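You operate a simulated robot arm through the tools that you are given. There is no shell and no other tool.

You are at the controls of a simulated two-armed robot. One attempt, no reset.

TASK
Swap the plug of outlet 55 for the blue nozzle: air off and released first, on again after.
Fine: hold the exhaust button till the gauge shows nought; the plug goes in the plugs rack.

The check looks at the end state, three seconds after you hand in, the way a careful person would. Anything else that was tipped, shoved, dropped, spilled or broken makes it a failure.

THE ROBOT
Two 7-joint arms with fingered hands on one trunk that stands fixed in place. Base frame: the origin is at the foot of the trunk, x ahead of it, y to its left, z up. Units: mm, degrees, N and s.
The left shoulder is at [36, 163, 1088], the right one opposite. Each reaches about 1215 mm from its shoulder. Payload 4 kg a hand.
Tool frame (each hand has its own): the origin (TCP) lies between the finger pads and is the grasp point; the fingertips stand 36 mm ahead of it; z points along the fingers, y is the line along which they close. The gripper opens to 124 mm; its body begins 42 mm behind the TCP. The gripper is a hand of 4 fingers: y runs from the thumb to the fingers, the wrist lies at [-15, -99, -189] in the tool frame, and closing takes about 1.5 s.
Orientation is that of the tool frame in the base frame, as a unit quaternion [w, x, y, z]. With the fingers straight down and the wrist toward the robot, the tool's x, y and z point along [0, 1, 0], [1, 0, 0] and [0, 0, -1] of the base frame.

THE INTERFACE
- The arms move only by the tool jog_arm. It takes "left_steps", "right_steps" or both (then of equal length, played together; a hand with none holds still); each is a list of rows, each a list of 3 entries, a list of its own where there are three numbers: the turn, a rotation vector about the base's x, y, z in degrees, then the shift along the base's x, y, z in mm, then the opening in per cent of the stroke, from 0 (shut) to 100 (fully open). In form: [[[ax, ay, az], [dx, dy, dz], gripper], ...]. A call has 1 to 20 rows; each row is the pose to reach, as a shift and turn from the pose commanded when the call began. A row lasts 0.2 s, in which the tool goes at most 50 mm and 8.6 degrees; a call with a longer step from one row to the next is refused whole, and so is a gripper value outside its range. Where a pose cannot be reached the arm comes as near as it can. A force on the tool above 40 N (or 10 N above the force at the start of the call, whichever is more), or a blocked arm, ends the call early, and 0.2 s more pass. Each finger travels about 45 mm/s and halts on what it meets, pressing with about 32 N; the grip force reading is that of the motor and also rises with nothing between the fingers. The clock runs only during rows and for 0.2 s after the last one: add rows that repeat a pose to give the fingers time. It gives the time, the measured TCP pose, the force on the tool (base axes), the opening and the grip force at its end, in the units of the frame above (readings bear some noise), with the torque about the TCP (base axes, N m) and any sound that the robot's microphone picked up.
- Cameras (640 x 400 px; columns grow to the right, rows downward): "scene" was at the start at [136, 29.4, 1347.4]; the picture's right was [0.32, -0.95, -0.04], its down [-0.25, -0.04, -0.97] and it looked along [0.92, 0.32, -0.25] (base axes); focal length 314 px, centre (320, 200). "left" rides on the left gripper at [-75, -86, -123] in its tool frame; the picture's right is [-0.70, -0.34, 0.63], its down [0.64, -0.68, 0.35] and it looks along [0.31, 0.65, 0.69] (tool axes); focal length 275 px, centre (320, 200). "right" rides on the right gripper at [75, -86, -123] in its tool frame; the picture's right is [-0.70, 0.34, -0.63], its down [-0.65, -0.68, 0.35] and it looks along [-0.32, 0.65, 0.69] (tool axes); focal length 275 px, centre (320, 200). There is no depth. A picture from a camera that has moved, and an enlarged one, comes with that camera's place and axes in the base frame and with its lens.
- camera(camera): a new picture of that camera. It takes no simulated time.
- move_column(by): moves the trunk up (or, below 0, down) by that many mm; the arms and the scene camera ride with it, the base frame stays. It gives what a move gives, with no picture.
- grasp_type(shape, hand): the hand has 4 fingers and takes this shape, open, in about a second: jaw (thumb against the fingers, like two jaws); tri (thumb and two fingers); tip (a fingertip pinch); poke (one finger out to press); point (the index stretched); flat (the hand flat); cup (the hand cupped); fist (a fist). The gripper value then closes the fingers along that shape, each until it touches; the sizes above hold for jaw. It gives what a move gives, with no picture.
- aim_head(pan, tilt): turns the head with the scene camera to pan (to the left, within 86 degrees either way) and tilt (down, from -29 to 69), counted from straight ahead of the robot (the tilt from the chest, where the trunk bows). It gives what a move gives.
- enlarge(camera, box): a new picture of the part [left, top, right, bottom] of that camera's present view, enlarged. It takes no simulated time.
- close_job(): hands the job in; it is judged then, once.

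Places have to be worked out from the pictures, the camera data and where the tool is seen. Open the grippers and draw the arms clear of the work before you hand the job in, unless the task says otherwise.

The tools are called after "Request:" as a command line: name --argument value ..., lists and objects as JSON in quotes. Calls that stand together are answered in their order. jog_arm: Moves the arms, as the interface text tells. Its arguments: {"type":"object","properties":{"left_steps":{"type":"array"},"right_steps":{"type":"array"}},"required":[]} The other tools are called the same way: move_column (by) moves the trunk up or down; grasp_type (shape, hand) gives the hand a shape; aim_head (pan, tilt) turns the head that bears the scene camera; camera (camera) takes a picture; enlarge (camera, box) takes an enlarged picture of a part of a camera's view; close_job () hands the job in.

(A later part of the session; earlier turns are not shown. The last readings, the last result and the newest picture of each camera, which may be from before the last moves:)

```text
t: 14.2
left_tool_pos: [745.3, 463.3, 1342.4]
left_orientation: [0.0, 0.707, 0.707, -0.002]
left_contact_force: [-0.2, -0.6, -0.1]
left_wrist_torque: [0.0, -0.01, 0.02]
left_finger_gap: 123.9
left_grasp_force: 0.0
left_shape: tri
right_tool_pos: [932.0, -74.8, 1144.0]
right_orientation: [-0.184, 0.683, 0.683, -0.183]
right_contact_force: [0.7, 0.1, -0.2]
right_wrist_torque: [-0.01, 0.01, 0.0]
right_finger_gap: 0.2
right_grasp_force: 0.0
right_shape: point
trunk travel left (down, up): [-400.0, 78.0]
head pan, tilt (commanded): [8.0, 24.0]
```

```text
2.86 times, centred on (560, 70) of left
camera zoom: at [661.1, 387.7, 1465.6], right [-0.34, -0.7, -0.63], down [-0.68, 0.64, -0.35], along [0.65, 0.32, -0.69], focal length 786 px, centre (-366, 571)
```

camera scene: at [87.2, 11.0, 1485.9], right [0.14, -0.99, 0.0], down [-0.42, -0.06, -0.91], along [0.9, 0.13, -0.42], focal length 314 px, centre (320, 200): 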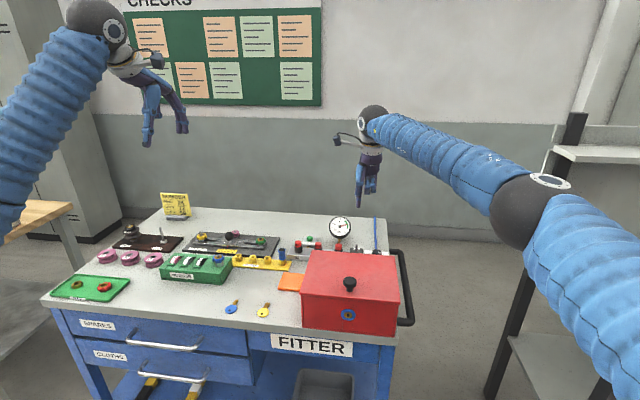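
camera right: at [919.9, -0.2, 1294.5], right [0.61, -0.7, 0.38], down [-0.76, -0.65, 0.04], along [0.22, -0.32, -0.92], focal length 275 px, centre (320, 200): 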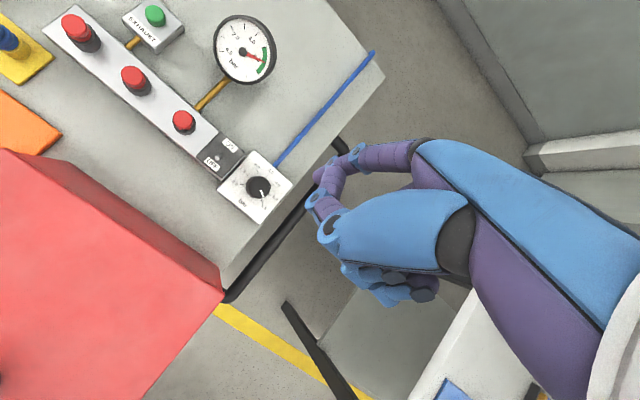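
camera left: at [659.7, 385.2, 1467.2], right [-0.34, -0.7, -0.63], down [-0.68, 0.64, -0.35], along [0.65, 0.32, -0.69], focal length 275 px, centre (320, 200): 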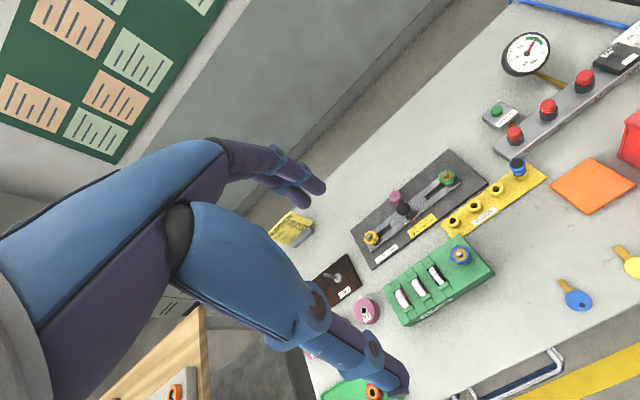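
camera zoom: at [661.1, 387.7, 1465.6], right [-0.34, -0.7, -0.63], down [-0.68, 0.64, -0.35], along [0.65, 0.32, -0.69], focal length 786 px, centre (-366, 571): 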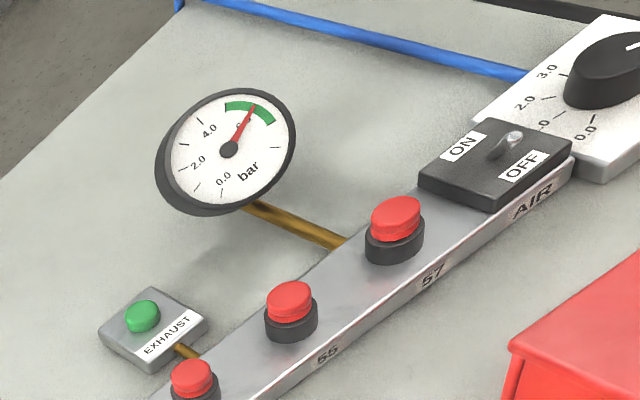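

AIR is OFF; the gauge still shows about 6 bar of trapped pressure. I shape the left hand to point and bring it, tilted 25°, to a hover over the exhaust button, while the right hand's camera watches the button and the gauge.

Request:
grasp_type --hand "left" --shape "point"

Request:
jog_arm --left_steps '[[[0, 2.5, 0], [24.5, -26.3, -29.4], 100], [[0, 5, 0], [49, -52.6, -58.8], 100], [[0, 7.5, 0], [73.5, -78.9, -88.2], 100], [[0, 10, 0], [98, -105.2, -117.6], 100], [[0, 12.5, 0], [122.5, -131.5, -147], 100], [[0, 15, 0], [147, -157.8, -176.4], 100], [[0, 17.5, 0], [171.5, -184.1, -205.8], 100], [[0, 20, 0], [196, -210.4, -235.2], 100], [[0, 22.5, 0], [220.5, -236.7, -264.6], 100], [[0, 25, 0], [245, -263, -294], 100], [[0, 25, 0], [245, -263, -294], 100], [[0, 25, 0], [245, -263, -294], 100]]'

Request:
camera --camera "right"

Request:
camera --camera "left"

Request:
camera --camera "scene"

```text
t: 15.1
left_tool_pos: [745.3, 462.3, 1345.0]
left_orientation: [0.001, 0.706, 0.708, 0.0]
left_contact_force: [0.2, 0.1, -0.1]
left_wrist_torque: [0.0, -0.02, 0.03]
left_finger_gap: 116.0
left_grasp_force: 0.2
left_shape: point
right_tool_pos: [931.2, -73.8, 1145.0]
right_orientation: [-0.183, 0.683, 0.683, -0.183]
right_contact_force: [0.0, 1.0, -0.2]
right_wrist_torque: [-0.02, -0.01, -0.03]
right_finger_gap: 0.0
right_grasp_force: 0.0
right_shape: point
trunk travel left (down, up): [-400.0, 78.0]
head pan, tilt (commanded): [8.0, 24.0]
```

```text
t: 17.7
left_tool_pos: [990.1, 196.1, 1046.7]
left_orientation: [-0.153, 0.69, 0.691, -0.154]
left_contact_force: [-0.2, 0.5, 0.1]
left_wrist_torque: [0.0, -0.04, 0.01]
left_finger_gap: 115.9
left_grasp_force: 0.1
left_shape: point
right_tool_pos: [932.0, -76.1, 1144.0]
right_orientation: [-0.183, 0.683, 0.683, -0.183]
right_contact_force: [-0.1, 0.0, 0.5]
right_wrist_torque: [0.01, 0.03, -0.01]
right_finger_gap: 0.0
right_grasp_force: 0.0
right_shape: point
trunk travel left (down, up): [-400.0, 78.0]
head pan, tilt (commanded): [8.0, 24.0]
```

```text
taken
camera right: at [919.8, -1.7, 1294.4], right [0.61, -0.7, 0.38], down [-0.76, -0.65, 0.04], along [0.22, -0.31, -0.92], focal length 275 px, centre (320, 200)
```

right: 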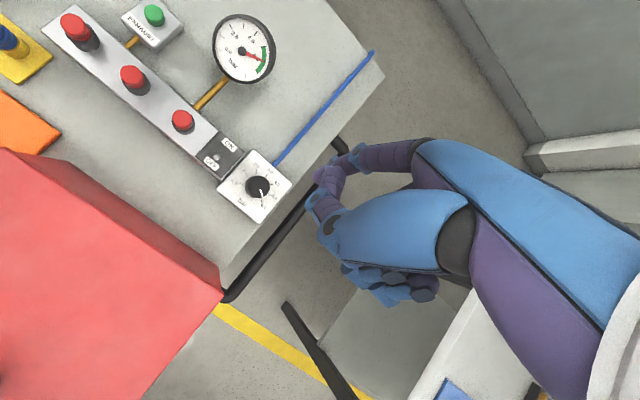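

```text
taken
camera left: at [965.3, 122.1, 1194.4], right [-0.57, -0.7, -0.43], down [-0.76, 0.64, -0.02], along [0.29, 0.32, -0.9], focal length 275 px, centre (320, 200)
```

left: 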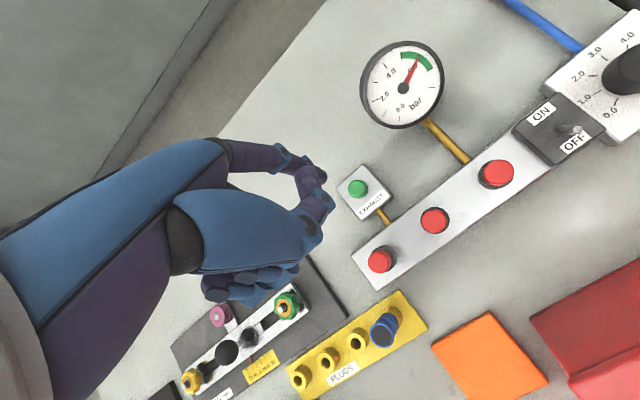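

```text
taken
camera scene: at [88.4, 12.0, 1485.8], right [0.14, -0.99, 0.0], down [-0.42, -0.06, -0.91], along [0.9, 0.13, -0.42], focal length 314 px, centre (320, 200)
```

scene: 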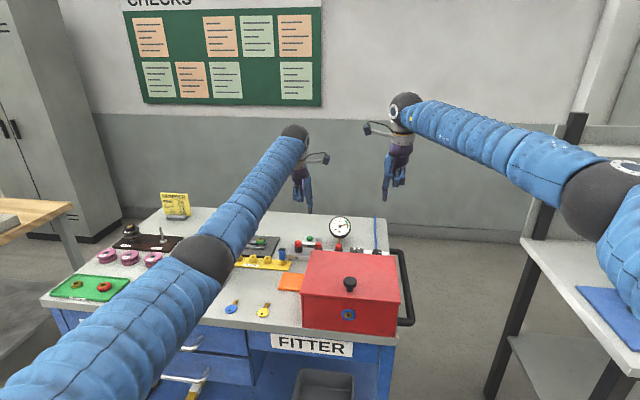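

The fingertip is over the exhaust button within a few millimetres. I enlarge to refine the button's centre and the fingertip before pressing.

Request:
enlarge --camera "left" --box '[270, 120, 430, 220]'

Request:
enlarge --camera "scene" --box '[270, 160, 370, 260]'

```text
4.00 times, centred on (350, 170) of left
camera zoom: at [965.3, 122.1, 1194.4], right [-0.57, -0.7, -0.43], down [-0.76, 0.64, -0.02], along [0.29, 0.32, -0.9], focal length 1101 px, centre (200, 320)
```

zoom: 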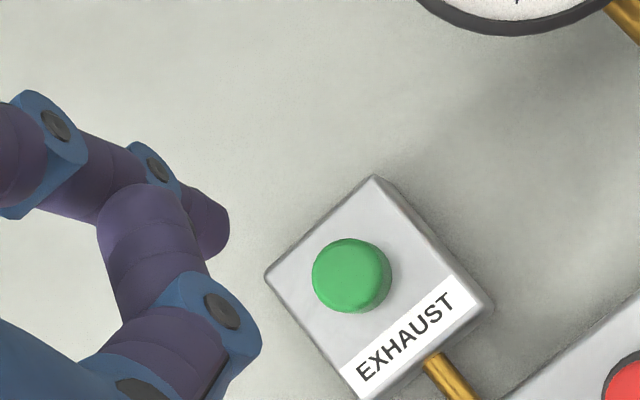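

```text
4.00 times, centred on (320, 210) of scene
camera zoom: at [88.4, 12.0, 1485.8], right [0.14, -0.99, 0.0], down [-0.42, -0.06, -0.91], along [0.9, 0.13, -0.42], focal length 1255 px, centre (320, 160)
```

zoom: 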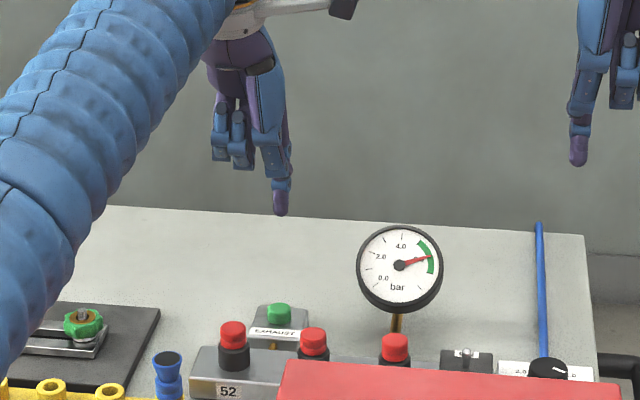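

The fingertip sits at about (1050, 182) with its low end near z 978; the button centre is (1046, 186, 884). I correct by (-4, +4) and descend to a few millimetres above the button.

Request:
jog_arm --left_steps '[[[0, 0, 0], [-2, 2, -28], 100], [[0, 0, 0], [-4, 4, -56], 100], [[0, 0, 0], [-4, 4, -80], 100], [[0, 0, 0], [-4, 4, -80], 100]]'

Request:
enlarge --camera "left" --box '[270, 120, 430, 220]'

Request:
enlarge --camera "scene" --box '[280, 200, 370, 260]'

Request:
enlarge --camera "right" --box '[60, 0, 300, 120]'

```text
t: 18.7
left_tool_pos: [983.8, 200.8, 968.2]
left_orientation: [-0.153, 0.69, 0.691, -0.153]
left_contact_force: [-0.3, -0.6, -0.9]
left_wrist_torque: [0.01, -0.03, 0.01]
left_finger_gap: 116.1
left_grasp_force: 0.0
left_shape: point
right_tool_pos: [932.6, -74.3, 1145.6]
right_orientation: [-0.183, 0.683, 0.683, -0.182]
right_contact_force: [0.3, 0.7, -0.2]
right_wrist_torque: [0.01, 0.01, 0.03]
right_finger_gap: 0.0
right_grasp_force: 0.0
right_shape: point
trunk travel left (down, up): [-400.0, 78.0]
head pan, tilt (commanded): [8.0, 24.0]
```

```text
4.00 times, centred on (350, 170) of left
camera zoom: at [959.2, 126.0, 1116.0], right [-0.57, -0.7, -0.43], down [-0.76, 0.64, -0.03], along [0.3, 0.32, -0.9], focal length 1101 px, centre (200, 320)
```

zoom: 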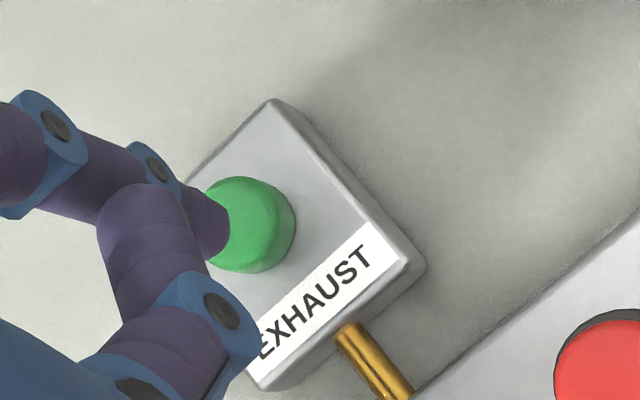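

```text
6.67 times, centred on (325, 230) of scene
camera zoom: at [87.9, 12.5, 1485.8], right [0.14, -0.99, 0.0], down [-0.42, -0.06, -0.91], along [0.9, 0.13, -0.42], focal length 2092 px, centre (287, 0)
```

zoom: 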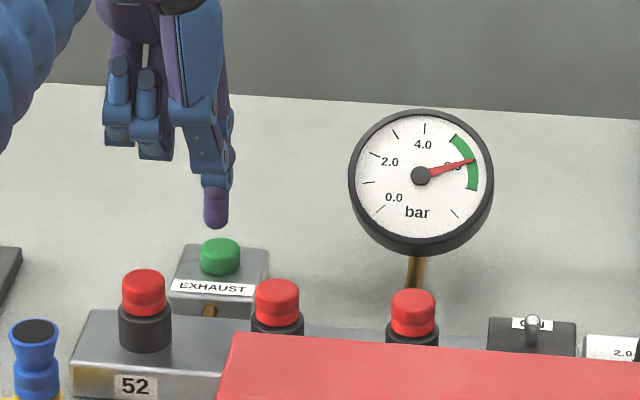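

```text
2.67 times, centred on (180, 60) of right
camera zoom: at [919.3, -0.8, 1294.8], right [0.61, -0.7, 0.38], down [-0.76, -0.65, 0.04], along [0.22, -0.32, -0.92], focal length 734 px, centre (693, 573)
```

zoom: 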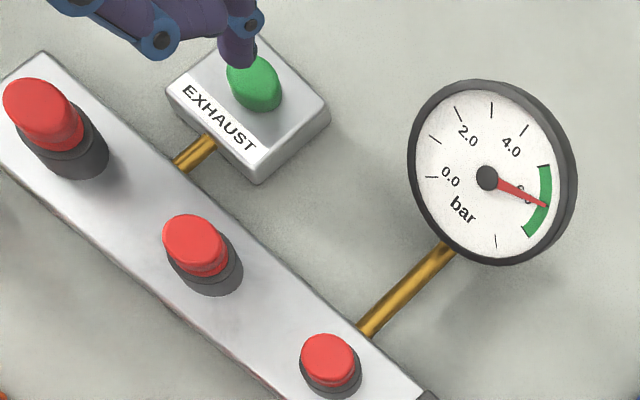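

The finger needs about (+2, -4) mm more to be centred on the button. I correct, lower until contact in small steps, and press.

Request:
jog_arm --left_steps '[[[0, 0, 0], [2, -4, 0], 100], [[0, 0, 0], [2, -4, -4], 100], [[0, 0, 0], [2, -4, -8], 100], [[0, 0, 0], [2, -4, -11], 100], [[0, 0, 0], [2, -4, -14], 100], [[0, 0, 0], [2, -4, -17], 100], [[0, 0, 0], [2, -4, -19], 100]]'

Request:
enlarge --camera "left" --box '[270, 40, 470, 220]'

Request:
enlarge --camera "scene" --box '[280, 200, 370, 260]'

```text
t: 20.3
left_tool_pos: [988.1, 198.5, 951.7]
left_orientation: [-0.152, 0.689, 0.691, -0.153]
left_contact_force: [0.2, 0.2, 2.7]
left_wrist_torque: [-0.07, -0.1, -0.02]
left_finger_gap: 0.0
left_grasp_force: 0.0
left_shape: point
right_tool_pos: [931.5, -75.9, 1145.3]
right_orientation: [-0.183, 0.683, 0.683, -0.183]
right_contact_force: [0.2, -0.3, 0.3]
right_wrist_torque: [0.01, -0.01, 0.01]
right_finger_gap: 0.1
right_grasp_force: 0.1
right_shape: point
trunk travel left (down, up): [-400.0, 78.0]
head pan, tilt (commanded): [8.0, 24.0]
```

```text
2.22 times, centred on (370, 130) of left
camera zoom: at [963.1, 123.5, 1098.7], right [-0.57, -0.7, -0.43], down [-0.76, 0.64, -0.03], along [0.3, 0.32, -0.9], focal length 612 px, centre (209, 356)
```

zoom: 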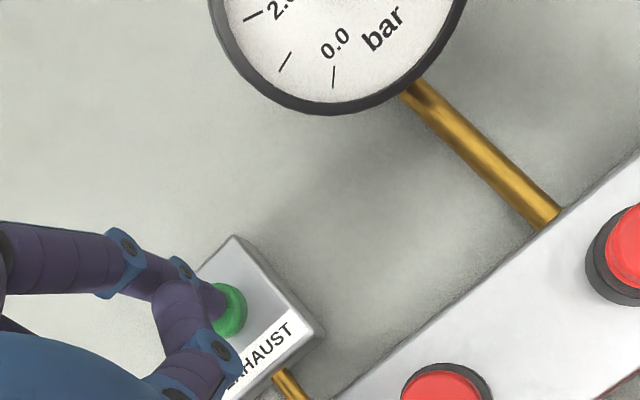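

```text
6.67 times, centred on (325, 230) of scene
camera zoom: at [87.8, 12.4, 1485.8], right [0.14, -0.99, 0.0], down [-0.42, -0.06, -0.91], along [0.9, 0.13, -0.42], focal length 2092 px, centre (287, 0)
```

zoom: 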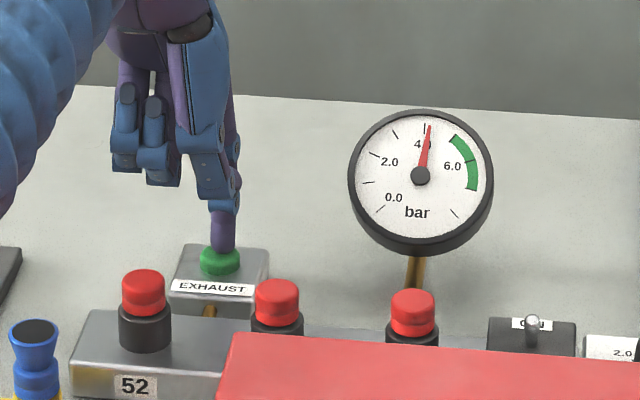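

The button is pressed (about 3 N) and the gauge has already fallen to about 4 bar. I hold the press for some seconds and watch the gauge.

Request:
jog_arm --left_steps '[[[0, 0, 0], [0, 0, -1], 100], [[0, 0, 0], [0, 0, -1], 100], [[0, 0, 0], [0, 0, -1], 100], [[0, 0, 0], [0, 0, -1], 100], [[0, 0, 0], [0, 0, -1], 100], [[0, 0, 0], [0, 0, -1], 100], [[0, 0, 0], [0, 0, -1], 100], [[0, 0, 0], [0, 0, -1], 100], [[0, 0, 0], [0, 0, -1], 100], [[0, 0, 0], [0, 0, -1], 100], [[0, 0, 0], [0, 0, -1], 100], [[0, 0, 0], [0, 0, -1], 100], [[0, 0, 0], [0, 0, -1], 100], [[0, 0, 0], [0, 0, -1], 100], [[0, 0, 0], [0, 0, -1], 100], [[0, 0, 0], [0, 0, -1], 100], [[0, 0, 0], [0, 0, -1], 100], [[0, 0, 0], [0, 0, -1], 100], [[0, 0, 0], [0, 0, -1], 100], [[0, 0, 0], [0, 0, -1], 100]]'

Request:
enlarge --camera "scene" --box '[280, 200, 370, 260]'

```text
t: 24.5
left_tool_pos: [988.8, 198.5, 950.6]
left_orientation: [-0.153, 0.689, 0.692, -0.153]
left_contact_force: [0.8, -0.6, 4.1]
left_wrist_torque: [-0.1, -0.25, -0.02]
left_finger_gap: 0.0
left_grasp_force: 0.1
left_shape: point
right_tool_pos: [931.3, -76.0, 1145.8]
right_orientation: [-0.183, 0.683, 0.683, -0.183]
right_contact_force: [1.3, 0.1, 0.4]
right_wrist_torque: [-0.04, 0.01, -0.01]
right_finger_gap: 0.1
right_grasp_force: 0.0
right_shape: point
trunk travel left (down, up): [-400.0, 78.0]
head pan, tilt (commanded): [8.0, 24.0]
```

```text
6.67 times, centred on (325, 230) of scene
camera zoom: at [87.6, 12.4, 1485.8], right [0.14, -0.99, 0.0], down [-0.42, -0.06, -0.91], along [0.9, 0.13, -0.42], focal length 2092 px, centre (287, 0)
```

zoom: 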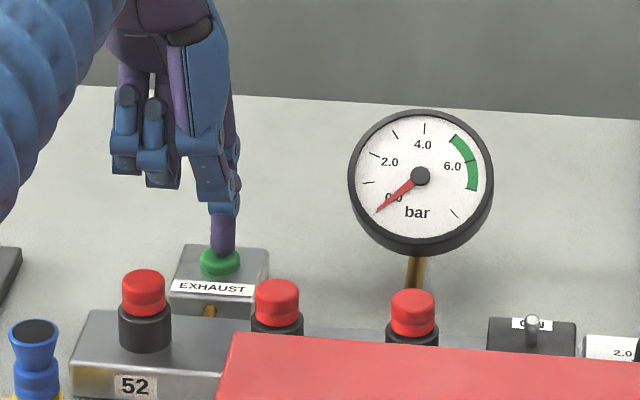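

The needle points at the 0.0 mark. I hold one more second to be sure, then compare the needle again.

Request:
jog_arm --left_steps '[[[0, 0, 0], [0, 0, 0], 100], [[0, 0, 0], [0, 0, 0], 100], [[0, 0, 0], [0, 0, 0], 100], [[0, 0, 0], [0, 0, 0], 100], [[0, 0, 0], [0, 0, 0], 100], [[0, 0, 0], [0, 0, 0], 100], [[0, 0, 0], [0, 0, 0], 100], [[0, 0, 0], [0, 0, 0], 100]]'

Request:
enlarge --camera "scene" --box '[325, 210, 355, 240]'

Request:
enlarge --camera "right" --box '[200, 0, 290, 90]'

```text
t: 26.3
left_tool_pos: [987.7, 199.5, 950.1]
left_orientation: [-0.153, 0.69, 0.691, -0.153]
left_contact_force: [0.2, -0.6, 4.8]
left_wrist_torque: [-0.05, -0.28, -0.08]
left_finger_gap: 0.1
left_grasp_force: 0.0
left_shape: point
right_tool_pos: [931.8, -73.9, 1145.3]
right_orientation: [-0.184, 0.683, 0.683, -0.183]
right_contact_force: [0.0, 0.3, 0.1]
right_wrist_torque: [-0.01, 0.02, 0.02]
right_finger_gap: 0.0
right_grasp_force: 0.1
right_shape: point
trunk travel left (down, up): [-400.0, 78.0]
head pan, tilt (commanded): [8.0, 24.0]
```

```text
13.33 times, centred on (340, 225) of scene
camera zoom: at [87.6, 12.4, 1485.8], right [0.14, -0.99, 0.0], down [-0.42, -0.06, -0.91], along [0.9, 0.13, -0.42], focal length 4184 px, centre (53, -133)
```

zoom: 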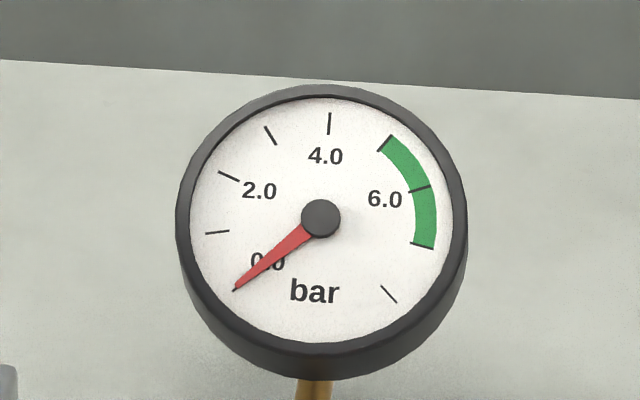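

```text
4.44 times, centred on (245, 45) of right
camera zoom: at [919.1, -0.9, 1295.0], right [0.61, -0.7, 0.38], down [-0.76, -0.65, 0.04], along [0.22, -0.32, -0.92], focal length 1224 px, centre (653, 889)
```

zoom: 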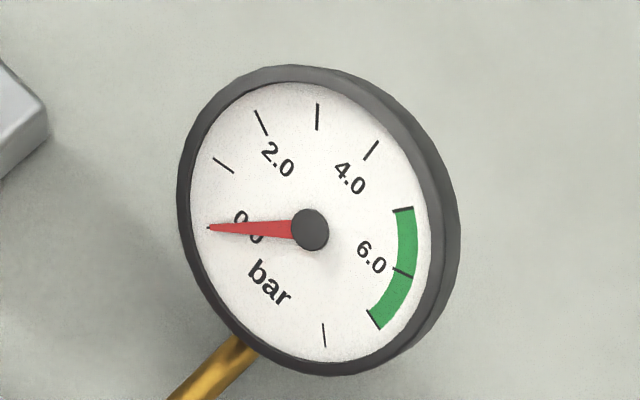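

The gauge reads 0.0. I release the button by lifting straight up and draw the left hand back and upright, clear of the manifold.

Request:
jog_arm --left_steps '[[[0, 0, 0], [0, 0, 15], 100], [[0, 0, 0], [0, 0, 50], 100], [[0, 0, 0], [0, 0, 95], 100], [[0, -5, 0], [-20, 10, 135], 100], [[0, -10, 0], [-40, 25, 155], 100], [[0, -15, 0], [-60, 40, 165], 100], [[0, -20, 0], [-80, 50, 170], 100], [[0, -25, 0], [-95, 60, 170], 100], [[0, -25, 0], [-95, 60, 170], 100]]'

Request:
grasp_type --hand "left" --shape "tri"

Request:
jog_arm --left_steps '[[[0, 0, 0], [0, 0, 0], 80], [[0, 0, 0], [0, 0, 0], 60], [[0, 0, 0], [0, 0, 0], 40], [[0, 0, 0], [0, 0, 0], 30], [[0, 0, 0], [0, 0, 0], 26], [[0, 0, 0], [0, 0, 0], 26], [[0, 0, 0], [0, 0, 0], 26], [[0, 0, 0], [0, 0, 0], 26], [[0, 0, 0], [0, 0, 0], 26]]'

Request:
camera --camera "left"

Request:
enlarge --camera "scene" --box '[220, 110, 340, 250]'

Request:
enlarge --camera "scene" --box '[270, 205, 400, 285]'

```text
t: 28.3
left_tool_pos: [894.9, 258.0, 1118.9]
left_orientation: [0.0, 0.706, 0.708, 0.0]
left_contact_force: [0.4, -0.1, -0.6]
left_wrist_torque: [0.01, 0.02, -0.03]
left_finger_gap: 0.0
left_grasp_force: 0.0
left_shape: point
right_tool_pos: [931.5, -74.5, 1145.0]
right_orientation: [-0.183, 0.682, 0.684, -0.183]
right_contact_force: [-0.4, -0.4, 0.6]
right_wrist_torque: [0.03, -0.01, 0.01]
right_finger_gap: 0.0
right_grasp_force: 0.0
right_shape: point
trunk travel left (down, up): [-400.0, 78.0]
head pan, tilt (commanded): [8.0, 24.0]
```

```text
t: 29.2
left_tool_pos: [894.5, 258.3, 1118.1]
left_orientation: [0.0, 0.707, 0.707, 0.0]
left_contact_force: [-0.6, -0.4, -0.1]
left_wrist_torque: [0.02, -0.01, 0.02]
left_finger_gap: 123.6
left_grasp_force: 0.0
left_shape: tri
right_tool_pos: [931.4, -74.4, 1144.5]
right_orientation: [-0.182, 0.683, 0.683, -0.183]
right_contact_force: [-0.6, -0.1, 0.1]
right_wrist_torque: [0.01, 0.02, -0.02]
right_finger_gap: 0.0
right_grasp_force: 0.1
right_shape: point
trunk travel left (down, up): [-400.0, 78.0]
head pan, tilt (commanded): [8.0, 24.0]
```

```text
t: 31.2
left_tool_pos: [894.4, 258.8, 1118.4]
left_orientation: [0.0, 0.706, 0.708, 0.0]
left_contact_force: [-0.3, -0.6, -0.1]
left_wrist_torque: [0.03, -0.01, -0.03]
left_finger_gap: 32.6
left_grasp_force: 0.0
left_shape: tri
right_tool_pos: [932.2, -75.5, 1144.7]
right_orientation: [-0.183, 0.683, 0.683, -0.183]
right_contact_force: [0.5, -1.2, 0.1]
right_wrist_torque: [-0.03, 0.03, 0.01]
right_finger_gap: 0.1
right_grasp_force: 0.2
right_shape: point
trunk travel left (down, up): [-400.0, 78.0]
head pan, tilt (commanded): [8.0, 24.0]
```

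```text
taken
camera left: at [809.3, 183.4, 1241.4], right [-0.34, -0.7, -0.63], down [-0.68, 0.64, -0.35], along [0.65, 0.32, -0.69], focal length 275 px, centre (320, 200)
```

left: 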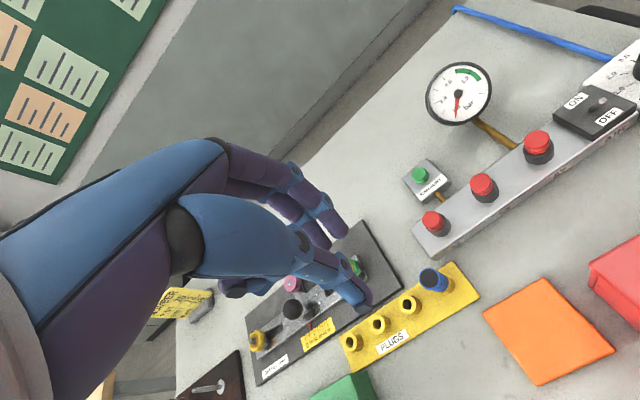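

```text
2.86 times, centred on (280, 180) of scene
camera zoom: at [88.0, 12.5, 1485.8], right [0.14, -0.99, 0.0], down [-0.42, -0.06, -0.91], along [0.9, 0.13, -0.42], focal length 897 px, centre (434, 257)
```

zoom: 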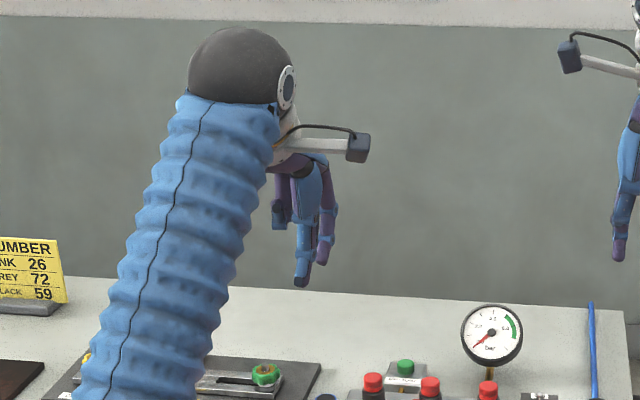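

```text
4.92 times, centred on (335, 245) of scene
camera zoom: at [88.0, 12.5, 1485.8], right [0.14, -0.99, 0.0], down [-0.42, -0.06, -0.91], along [0.9, 0.13, -0.42], focal length 1545 px, centre (246, -22)
```

zoom: 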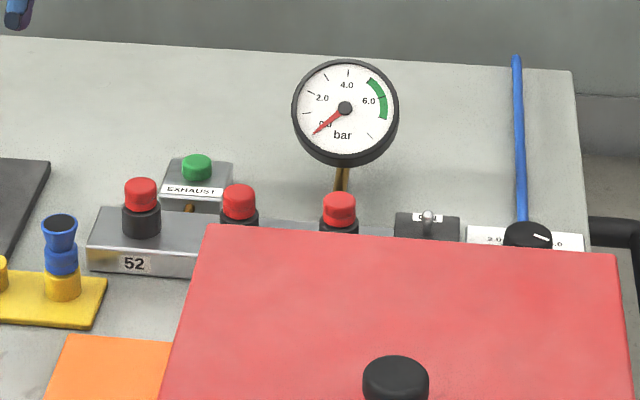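

Pressure stays at nought. I look closely at the tri grip at about 32 mm gap to see how the fingertips stand.

Request:
enlarge --camera "left" --box '[220, 150, 420, 330]'

Request:
enlarge --camera "scene" --box '[300, 155, 350, 215]'

Request:
enlarge --camera "left" --box '[380, 120, 580, 280]'

```text
2.22 times, centred on (320, 240) of left
camera zoom: at [809.3, 183.4, 1241.4], right [-0.34, -0.7, -0.63], down [-0.68, 0.64, -0.35], along [0.65, 0.32, -0.69], focal length 612 px, centre (320, 111)
```

zoom: 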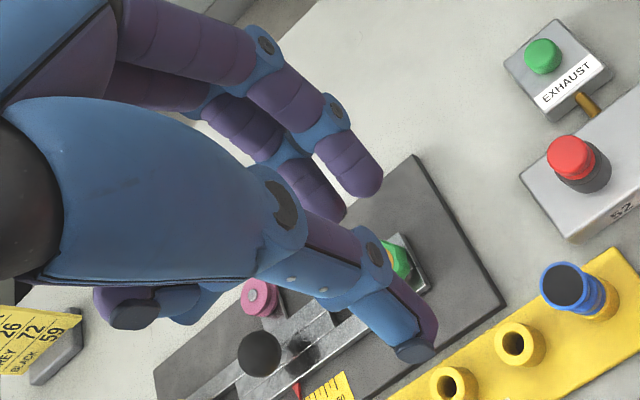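

```text
6.67 times, centred on (325, 185) of scene
camera zoom: at [88.0, 12.5, 1485.8], right [0.14, -0.99, 0.0], down [-0.42, -0.06, -0.91], along [0.9, 0.13, -0.42], focal length 2092 px, centre (287, 300)
```

zoom: 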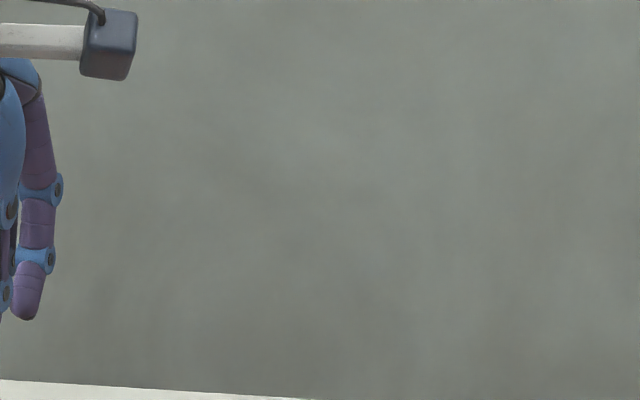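

```text
2.50 times, centred on (480, 200) of left
camera zoom: at [809.3, 183.4, 1241.4], right [-0.34, -0.7, -0.63], down [-0.68, 0.64, -0.35], along [0.65, 0.32, -0.69], focal length 688 px, centre (-80, 200)
```

zoom: 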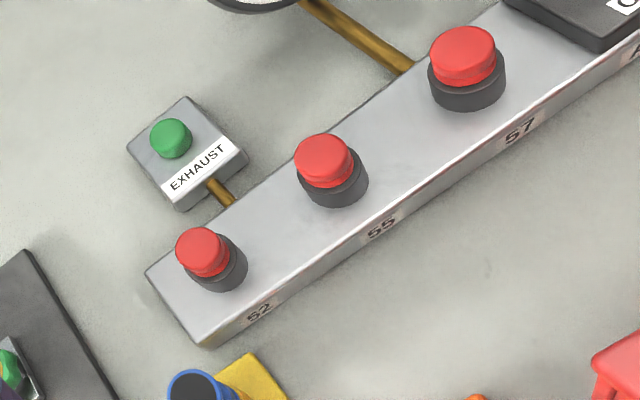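

In tri the thumb and two fingers meet squarely with tips about 37 mm below the TCP, so for the 13–14 mm tall cap I want the TCP near z 938. I move to a hover over plug 55 with the fingers part-open.

Request:
jog_arm --left_steps '[[[0, 0, 0], [12, -20, -10], 35], [[0, 0, 0], [24, -40, -25], 45], [[0, 0, 0], [36, -60, -45], 55], [[0, 0, 0], [48, -80, -65], 55], [[0, 0, 0], [60, -100, -88], 55], [[0, 0, 0], [72.5, -120, -108], 55], [[0, 0, 0], [72.5, -120, -108], 55], [[0, 0, 0], [72.5, -120, -108], 55]]'

Request:
camera --camera "left"

Request:
camera --camera "right"

Request:
camera --camera "scene"

```text
t: 33.0
left_tool_pos: [967.7, 139.1, 1012.4]
left_orientation: [0.0, 0.707, 0.707, 0.0]
left_contact_force: [0.5, -0.2, 0.4]
left_wrist_torque: [-0.01, 0.0, -0.02]
left_finger_gap: 67.7
left_grasp_force: 0.0
left_shape: tri
right_tool_pos: [931.4, -75.1, 1144.2]
right_orientation: [-0.183, 0.683, 0.683, -0.183]
right_contact_force: [0.3, -0.8, 0.0]
right_wrist_torque: [-0.01, -0.02, 0.0]
right_finger_gap: 0.1
right_grasp_force: 0.0
right_shape: point
trunk travel left (down, up): [-400.0, 78.0]
head pan, tilt (commanded): [8.0, 24.0]
```

```text
taken
camera left: at [882.7, 64.2, 1133.9], right [-0.34, -0.7, -0.63], down [-0.68, 0.64, -0.35], along [0.65, 0.32, -0.69], focal length 275 px, centre (320, 200)
```

left: 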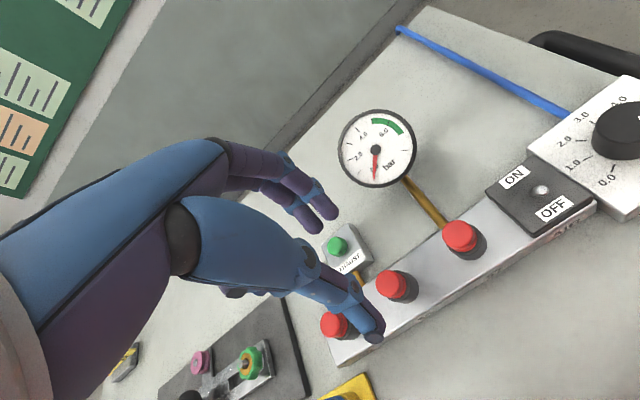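

```text
taken
camera right: at [919.6, -1.3, 1294.5], right [0.61, -0.7, 0.38], down [-0.76, -0.65, 0.04], along [0.22, -0.32, -0.92], focal length 275 px, centre (320, 200)
```

right: 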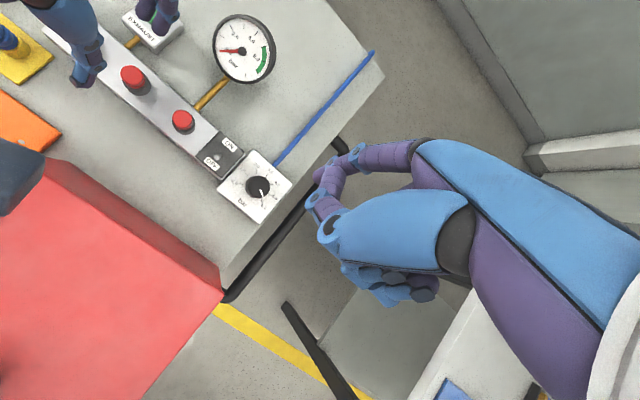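

```text
taken
camera scene: at [88.2, 12.1, 1485.8], right [0.14, -0.99, 0.0], down [-0.42, -0.06, -0.91], along [0.9, 0.13, -0.42], focal length 314 px, centre (320, 200)
```

scene: 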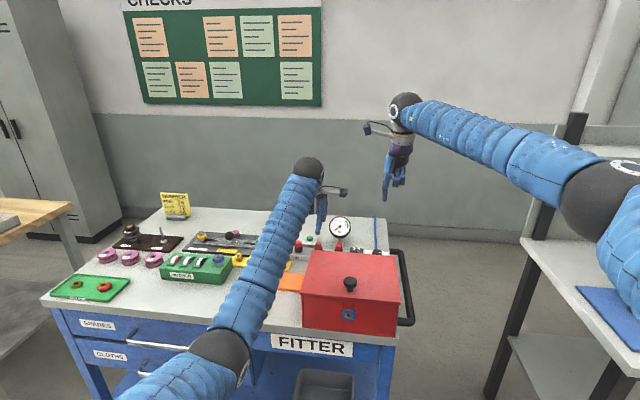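

The hover is well aligned: plug 55 appears at (392, 285) in the left view where I expect the grasp axis at (390, 283). I zoom to confirm before lowering.

Request:
enlarge --camera "left" --box '[300, 190, 480, 370]'

Request:
enlarge --camera "right" --box '[30, 0, 230, 130]'

Request:
enlarge --camera "scene" --box '[280, 180, 370, 270]'

```text
2.22 times, centred on (390, 280) of left
camera zoom: at [882.7, 64.2, 1133.9], right [-0.34, -0.7, -0.63], down [-0.68, 0.64, -0.35], along [0.65, 0.32, -0.69], focal length 612 px, centre (164, 22)
```

zoom: 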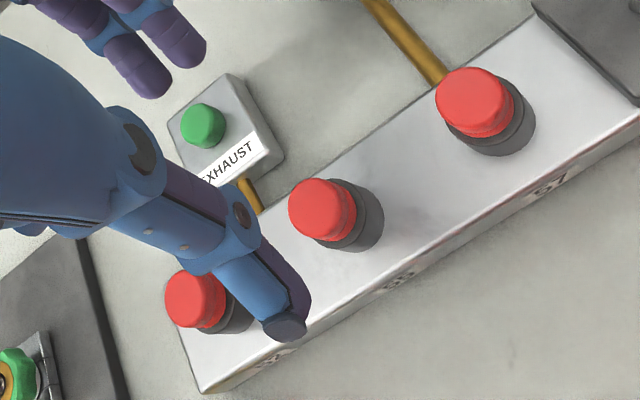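

```text
3.08 times, centred on (130, 65) of right
camera zoom: at [919.6, -1.3, 1294.5], right [0.61, -0.7, 0.38], down [-0.76, -0.65, 0.04], along [0.22, -0.32, -0.92], focal length 847 px, centre (905, 615)
```

zoom: 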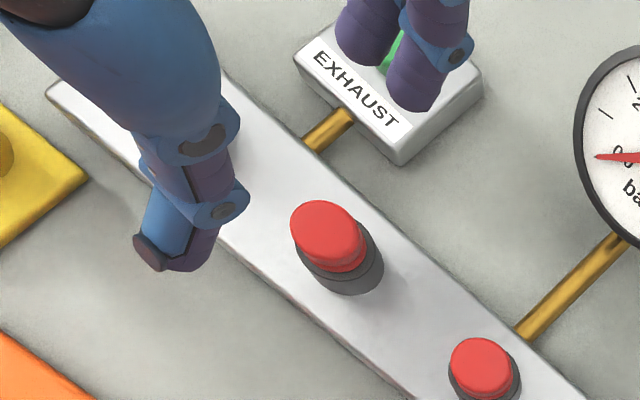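

```text
4.44 times, centred on (325, 225) of scene
camera zoom: at [88.2, 12.1, 1485.8], right [0.14, -0.99, 0.0], down [-0.42, -0.06, -0.91], along [0.9, 0.13, -0.42], focal length 1395 px, centre (298, 89)
```

zoom: 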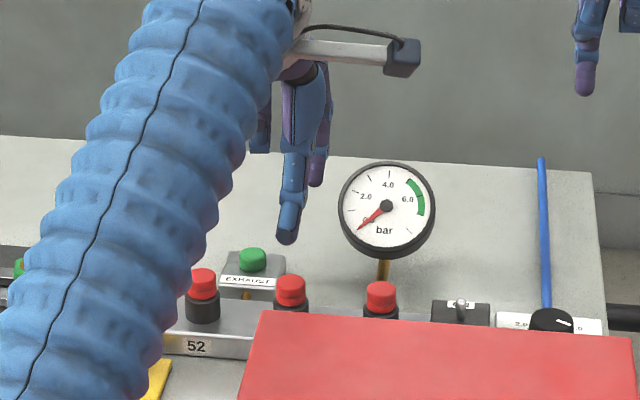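

Both views agree on the cap at about (965, 142); a correction of (-2, +1) centres it. I lower so that the fingertips end just above the black collar, still open, and check.

Request:
jog_arm --left_steps '[[[0, 0, 0], [-2, 1, -20], 52], [[0, 0, 0], [-2, 1, -40], 50], [[0, 0, 0], [-2, 1, -58], 50], [[0, 0, 0], [-2, 1, -68], 50], [[0, 0, 0], [-2, 1, -74], 50], [[0, 0, 0], [-2, 1, -74], 50]]'

Request:
enlarge --camera "left" --box '[260, 170, 440, 350]'

Request:
enlarge --camera "right" --box '[30, 0, 230, 130]'

Request:
enlarge --camera "scene" --box '[290, 200, 360, 270]'

```text
t: 34.4
left_tool_pos: [964.4, 138.4, 937.5]
left_orientation: [0.0, 0.706, 0.708, 0.0]
left_contact_force: [0.2, 0.0, -0.4]
left_wrist_torque: [0.0, 0.01, 0.01]
left_finger_gap: 62.4
left_grasp_force: 0.1
left_shape: tri
right_tool_pos: [932.0, -75.7, 1145.3]
right_orientation: [-0.183, 0.683, 0.683, -0.183]
right_contact_force: [0.1, -0.8, 0.5]
right_wrist_torque: [0.02, 0.0, -0.02]
right_finger_gap: 0.0
right_grasp_force: 0.0
right_shape: point
trunk travel left (down, up): [-400.0, 78.0]
head pan, tilt (commanded): [8.0, 24.0]
```

```text
2.22 times, centred on (350, 260) of left
camera zoom: at [878.9, 64.4, 1060.2], right [-0.34, -0.7, -0.63], down [-0.68, 0.64, -0.35], along [0.65, 0.32, -0.69], focal length 612 px, centre (253, 67)
```

zoom: 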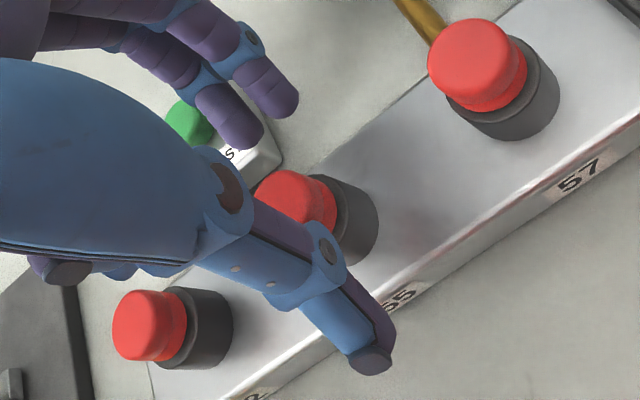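

```text
3.08 times, centred on (130, 65) of right
camera zoom: at [919.4, -0.8, 1294.7], right [0.61, -0.7, 0.38], down [-0.76, -0.65, 0.04], along [0.22, -0.32, -0.92], focal length 847 px, centre (905, 615)
```

zoom: 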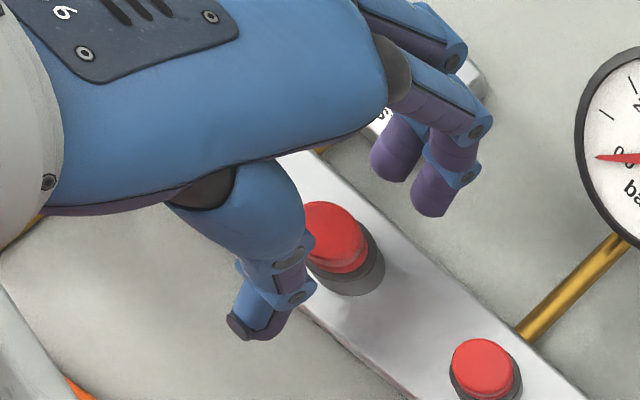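

```text
5.71 times, centred on (325, 235) of scene
camera zoom: at [88.0, 12.5, 1485.8], right [0.14, -0.99, 0.0], down [-0.42, -0.06, -0.91], along [0.9, 0.13, -0.42], focal length 1793 px, centre (291, 0)
```

zoom: 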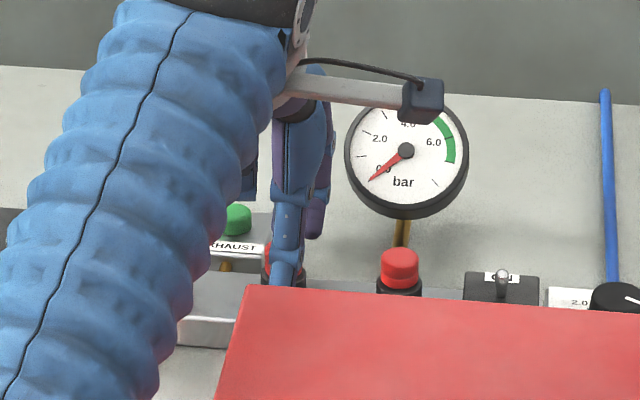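

Thumb and fingers straddle the cap with the tips just above the collar. I close the tri grip on the cap.

Request:
jog_arm --left_steps '[[[0, 0, 0], [0, 0, 0], 40], [[0, 0, 0], [0, 0, 0], 32], [[0, 0, 0], [0, 0, 0], 26], [[0, 0, 0], [0, 0, 0], 20], [[0, 0, 0], [0, 0, 0], 14], [[0, 0, 0], [0, 0, 0], 10], [[0, 0, 0], [0, 0, 0], 10], [[0, 0, 0], [0, 0, 0], 10]]'

Request:
enlarge --camera "left" --box '[260, 170, 440, 350]'

Request:
enlarge --camera "right" --box '[30, 0, 230, 130]'

```text
t: 36.2
left_tool_pos: [963.7, 138.8, 939.0]
left_orientation: [0.0, 0.706, 0.708, 0.0]
left_contact_force: [-3.8, -0.9, 0.0]
left_wrist_torque: [0.0, -0.11, 0.02]
left_finger_gap: 16.6
left_grasp_force: 31.6
left_shape: tri
right_tool_pos: [931.4, -74.8, 1147.0]
right_orientation: [-0.183, 0.683, 0.683, -0.184]
right_contact_force: [-0.9, -0.5, -0.6]
right_wrist_torque: [0.05, 0.02, -0.02]
right_finger_gap: 0.0
right_grasp_force: 0.1
right_shape: point
trunk travel left (down, up): [-400.0, 78.0]
head pan, tilt (commanded): [8.0, 24.0]
```

```text
2.22 times, centred on (350, 260) of left
camera zoom: at [878.5, 64.1, 1060.4], right [-0.34, -0.7, -0.63], down [-0.68, 0.64, -0.35], along [0.65, 0.32, -0.69], focal length 612 px, centre (253, 67)
```

zoom: 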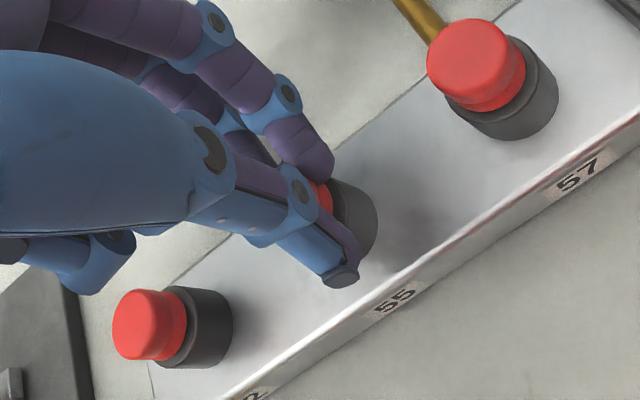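

```text
3.08 times, centred on (130, 65) of right
camera zoom: at [919.0, -1.0, 1295.0], right [0.61, -0.7, 0.38], down [-0.76, -0.65, 0.04], along [0.22, -0.32, -0.92], focal length 847 px, centre (905, 615)
```

zoom: 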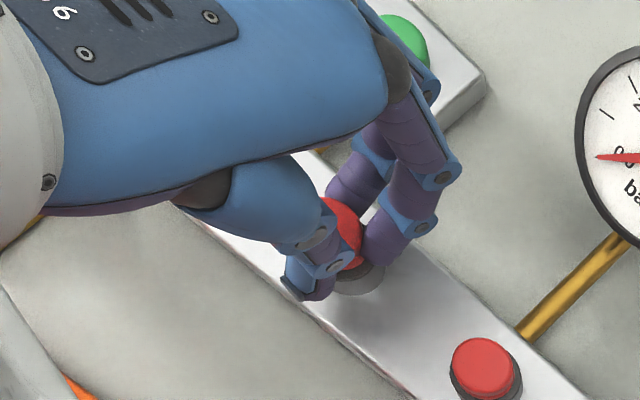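

The grip has closed on the cap (31.6 N, red cap held between thumb and two fingers). I pull gently upward in small steps and watch the force.

Request:
jog_arm --left_steps '[[[0, 0, 0], [0, 0, 2], 5], [[0, 0, 0], [0, 0, 4], 5], [[0, 0, 0], [0, 0, 6], 5], [[0, 0, 0], [0, 0, 8], 5]]'

Request:
enlarge --camera "left" --box '[260, 170, 440, 350]'

Request:
enlarge --camera "right" --box '[30, 0, 230, 130]'

```text
t: 37.2
left_tool_pos: [964.2, 139.5, 942.1]
left_orientation: [-0.002, 0.706, 0.708, -0.002]
left_contact_force: [-7.1, -3.2, -22.7]
left_wrist_torque: [-0.04, 0.06, 0.05]
left_finger_gap: 15.3
left_grasp_force: 32.3
left_shape: tri
right_tool_pos: [933.4, -75.3, 1144.0]
right_orientation: [-0.184, 0.682, 0.683, -0.184]
right_contact_force: [-0.1, 0.0, 0.0]
right_wrist_torque: [0.01, 0.06, -0.01]
right_finger_gap: 0.1
right_grasp_force: 0.0
right_shape: point
trunk travel left (down, up): [-400.0, 78.0]
head pan, tilt (commanded): [8.0, 24.0]
```

```text
2.22 times, centred on (350, 260) of left
camera zoom: at [879.9, 64.5, 1065.4], right [-0.34, -0.7, -0.63], down [-0.68, 0.64, -0.34], along [0.65, 0.32, -0.69], focal length 612 px, centre (253, 67)
```

zoom: 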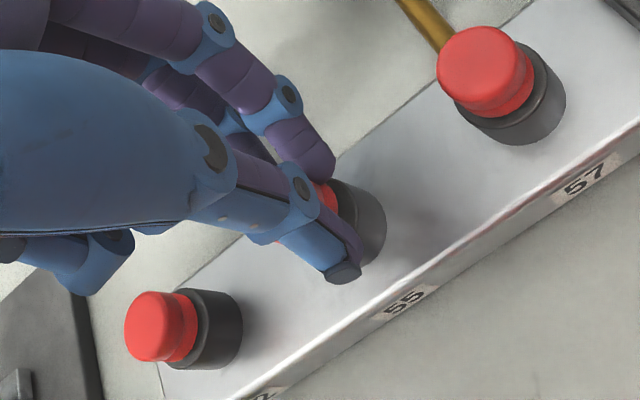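

```text
3.08 times, centred on (130, 65) of right
camera zoom: at [920.7, -0.8, 1293.4], right [0.61, -0.7, 0.38], down [-0.76, -0.65, 0.04], along [0.22, -0.32, -0.92], focal length 847 px, centre (905, 615)
```

zoom: 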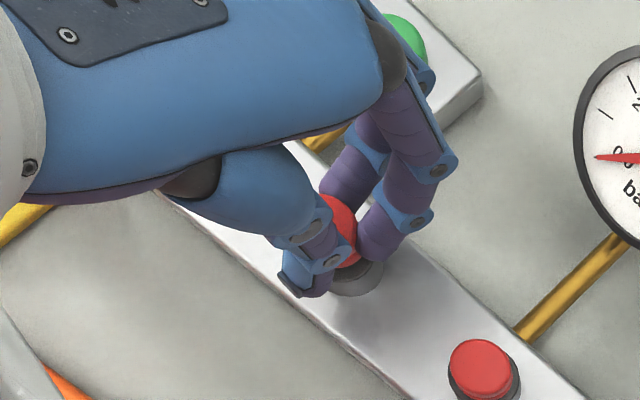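

The pull reached 23 N with only about 3 mm of hand travel, and I can't yet tell whether the cap moved or the fingers slid. I zoom in to judge.

Request:
enlarge --camera "right" --box '[110, 50, 190, 110]'

Request:
enlarge --camera "left" --box '[350, 210, 430, 290]'

Request:
enlarge --camera "scene" --box '[310, 220, 350, 260]'

```text
6.67 times, centred on (150, 80) of right
camera zoom: at [920.7, -0.8, 1293.4], right [0.61, -0.7, 0.38], down [-0.76, -0.65, 0.04], along [0.22, -0.32, -0.92], focal length 1835 px, centre (1453, 1000)
```

zoom: 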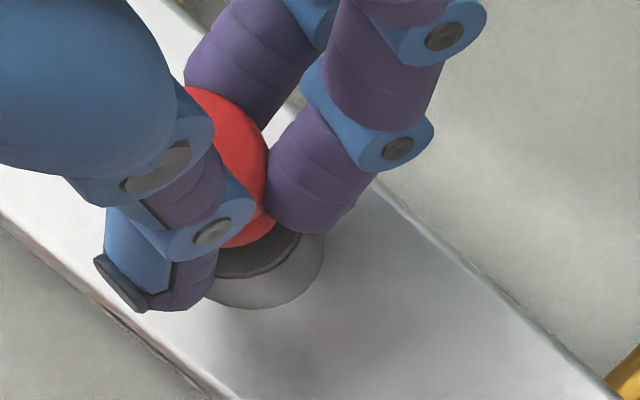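

```text
5.00 times, centred on (390, 250) of left
camera zoom: at [879.9, 64.5, 1065.4], right [-0.34, -0.7, -0.63], down [-0.68, 0.64, -0.34], along [0.65, 0.32, -0.69], focal length 1376 px, centre (-30, -50)
```

zoom: 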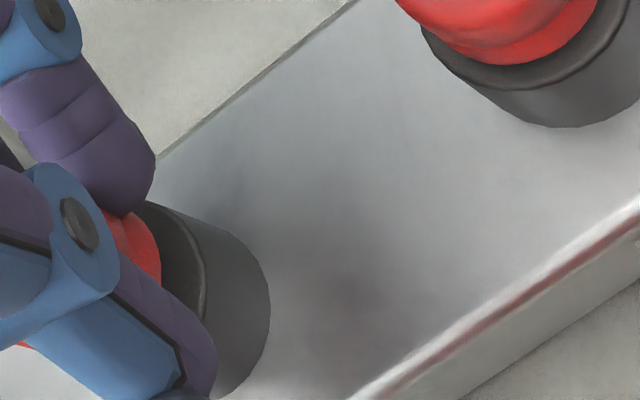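

```text
10.00 times, centred on (330, 240) of scene
camera zoom: at [89.5, 12.5, 1485.5], right [0.14, -0.99, 0.0], down [-0.42, -0.06, -0.91], along [0.9, 0.13, -0.42], focal length 3138 px, centre (220, -200)
```

zoom: 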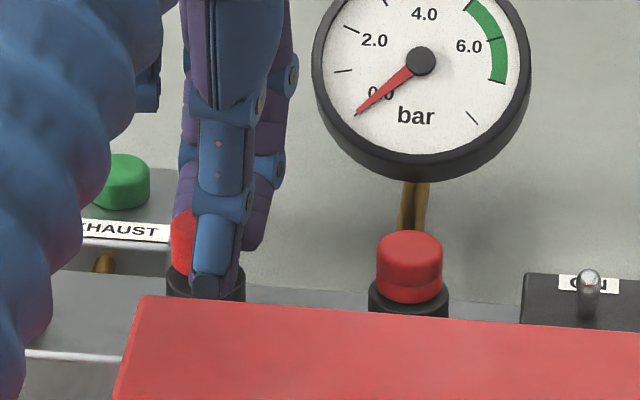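

The cap seems not to have moved yet; the arm just gave a little under 23 N. I pull a bit harder, still below the limit, and look at travel versus force.

Request:
jog_arm --left_steps '[[[0, 0, 0], [0, 0, 2], 0], [[0, 0, 0], [0, 0, 4], 0], [[0, 0, 0], [0, 0, 5], 0], [[0, 0, 0], [0, 0, 6], 0], [[0, 0, 0], [0, 0, 6], 0]]'

Request:
enlarge --camera "right" --box '[110, 50, 190, 110]'

Request:
enlarge --camera "scene" --box '[310, 220, 350, 260]'

```text
t: 38.4
left_tool_pos: [965.2, 139.4, 952.1]
left_orientation: [0.0, 0.707, 0.708, 0.0]
left_contact_force: [4.4, -1.9, 2.4]
left_wrist_torque: [-0.1, -0.18, 0.0]
left_finger_gap: 12.0
left_grasp_force: 31.9
left_shape: tri
right_tool_pos: [932.0, -75.3, 1144.5]
right_orientation: [-0.184, 0.683, 0.683, -0.183]
right_contact_force: [0.2, 0.9, -0.5]
right_wrist_torque: [0.0, 0.03, 0.0]
right_finger_gap: 0.2
right_grasp_force: 0.0
right_shape: point
trunk travel left (down, up): [-400.0, 78.0]
head pan, tilt (commanded): [8.0, 24.0]
```

```text
6.67 times, centred on (150, 80) of right
camera zoom: at [919.5, -1.0, 1294.7], right [0.61, -0.7, 0.38], down [-0.76, -0.65, 0.04], along [0.22, -0.32, -0.92], focal length 1835 px, centre (1453, 1000)
```

zoom: 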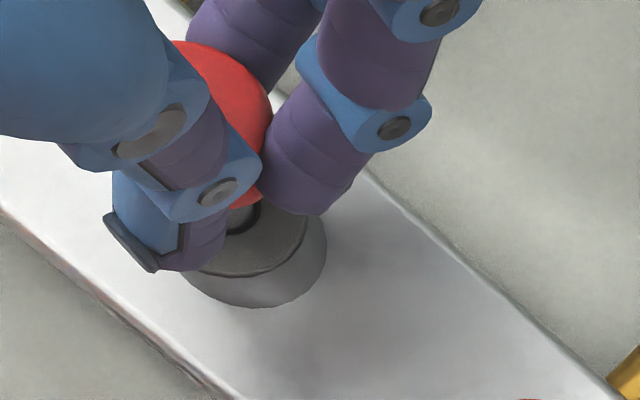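

```text
10.00 times, centred on (330, 240) of scene
camera zoom: at [88.1, 12.3, 1485.8], right [0.14, -0.99, 0.0], down [-0.42, -0.06, -0.91], along [0.9, 0.13, -0.42], focal length 3138 px, centre (220, -200)
```

zoom: 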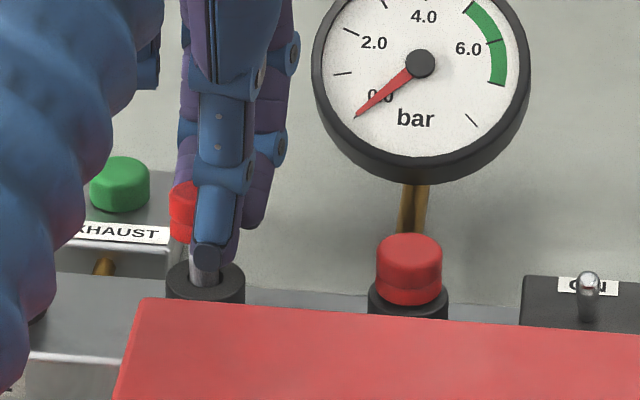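

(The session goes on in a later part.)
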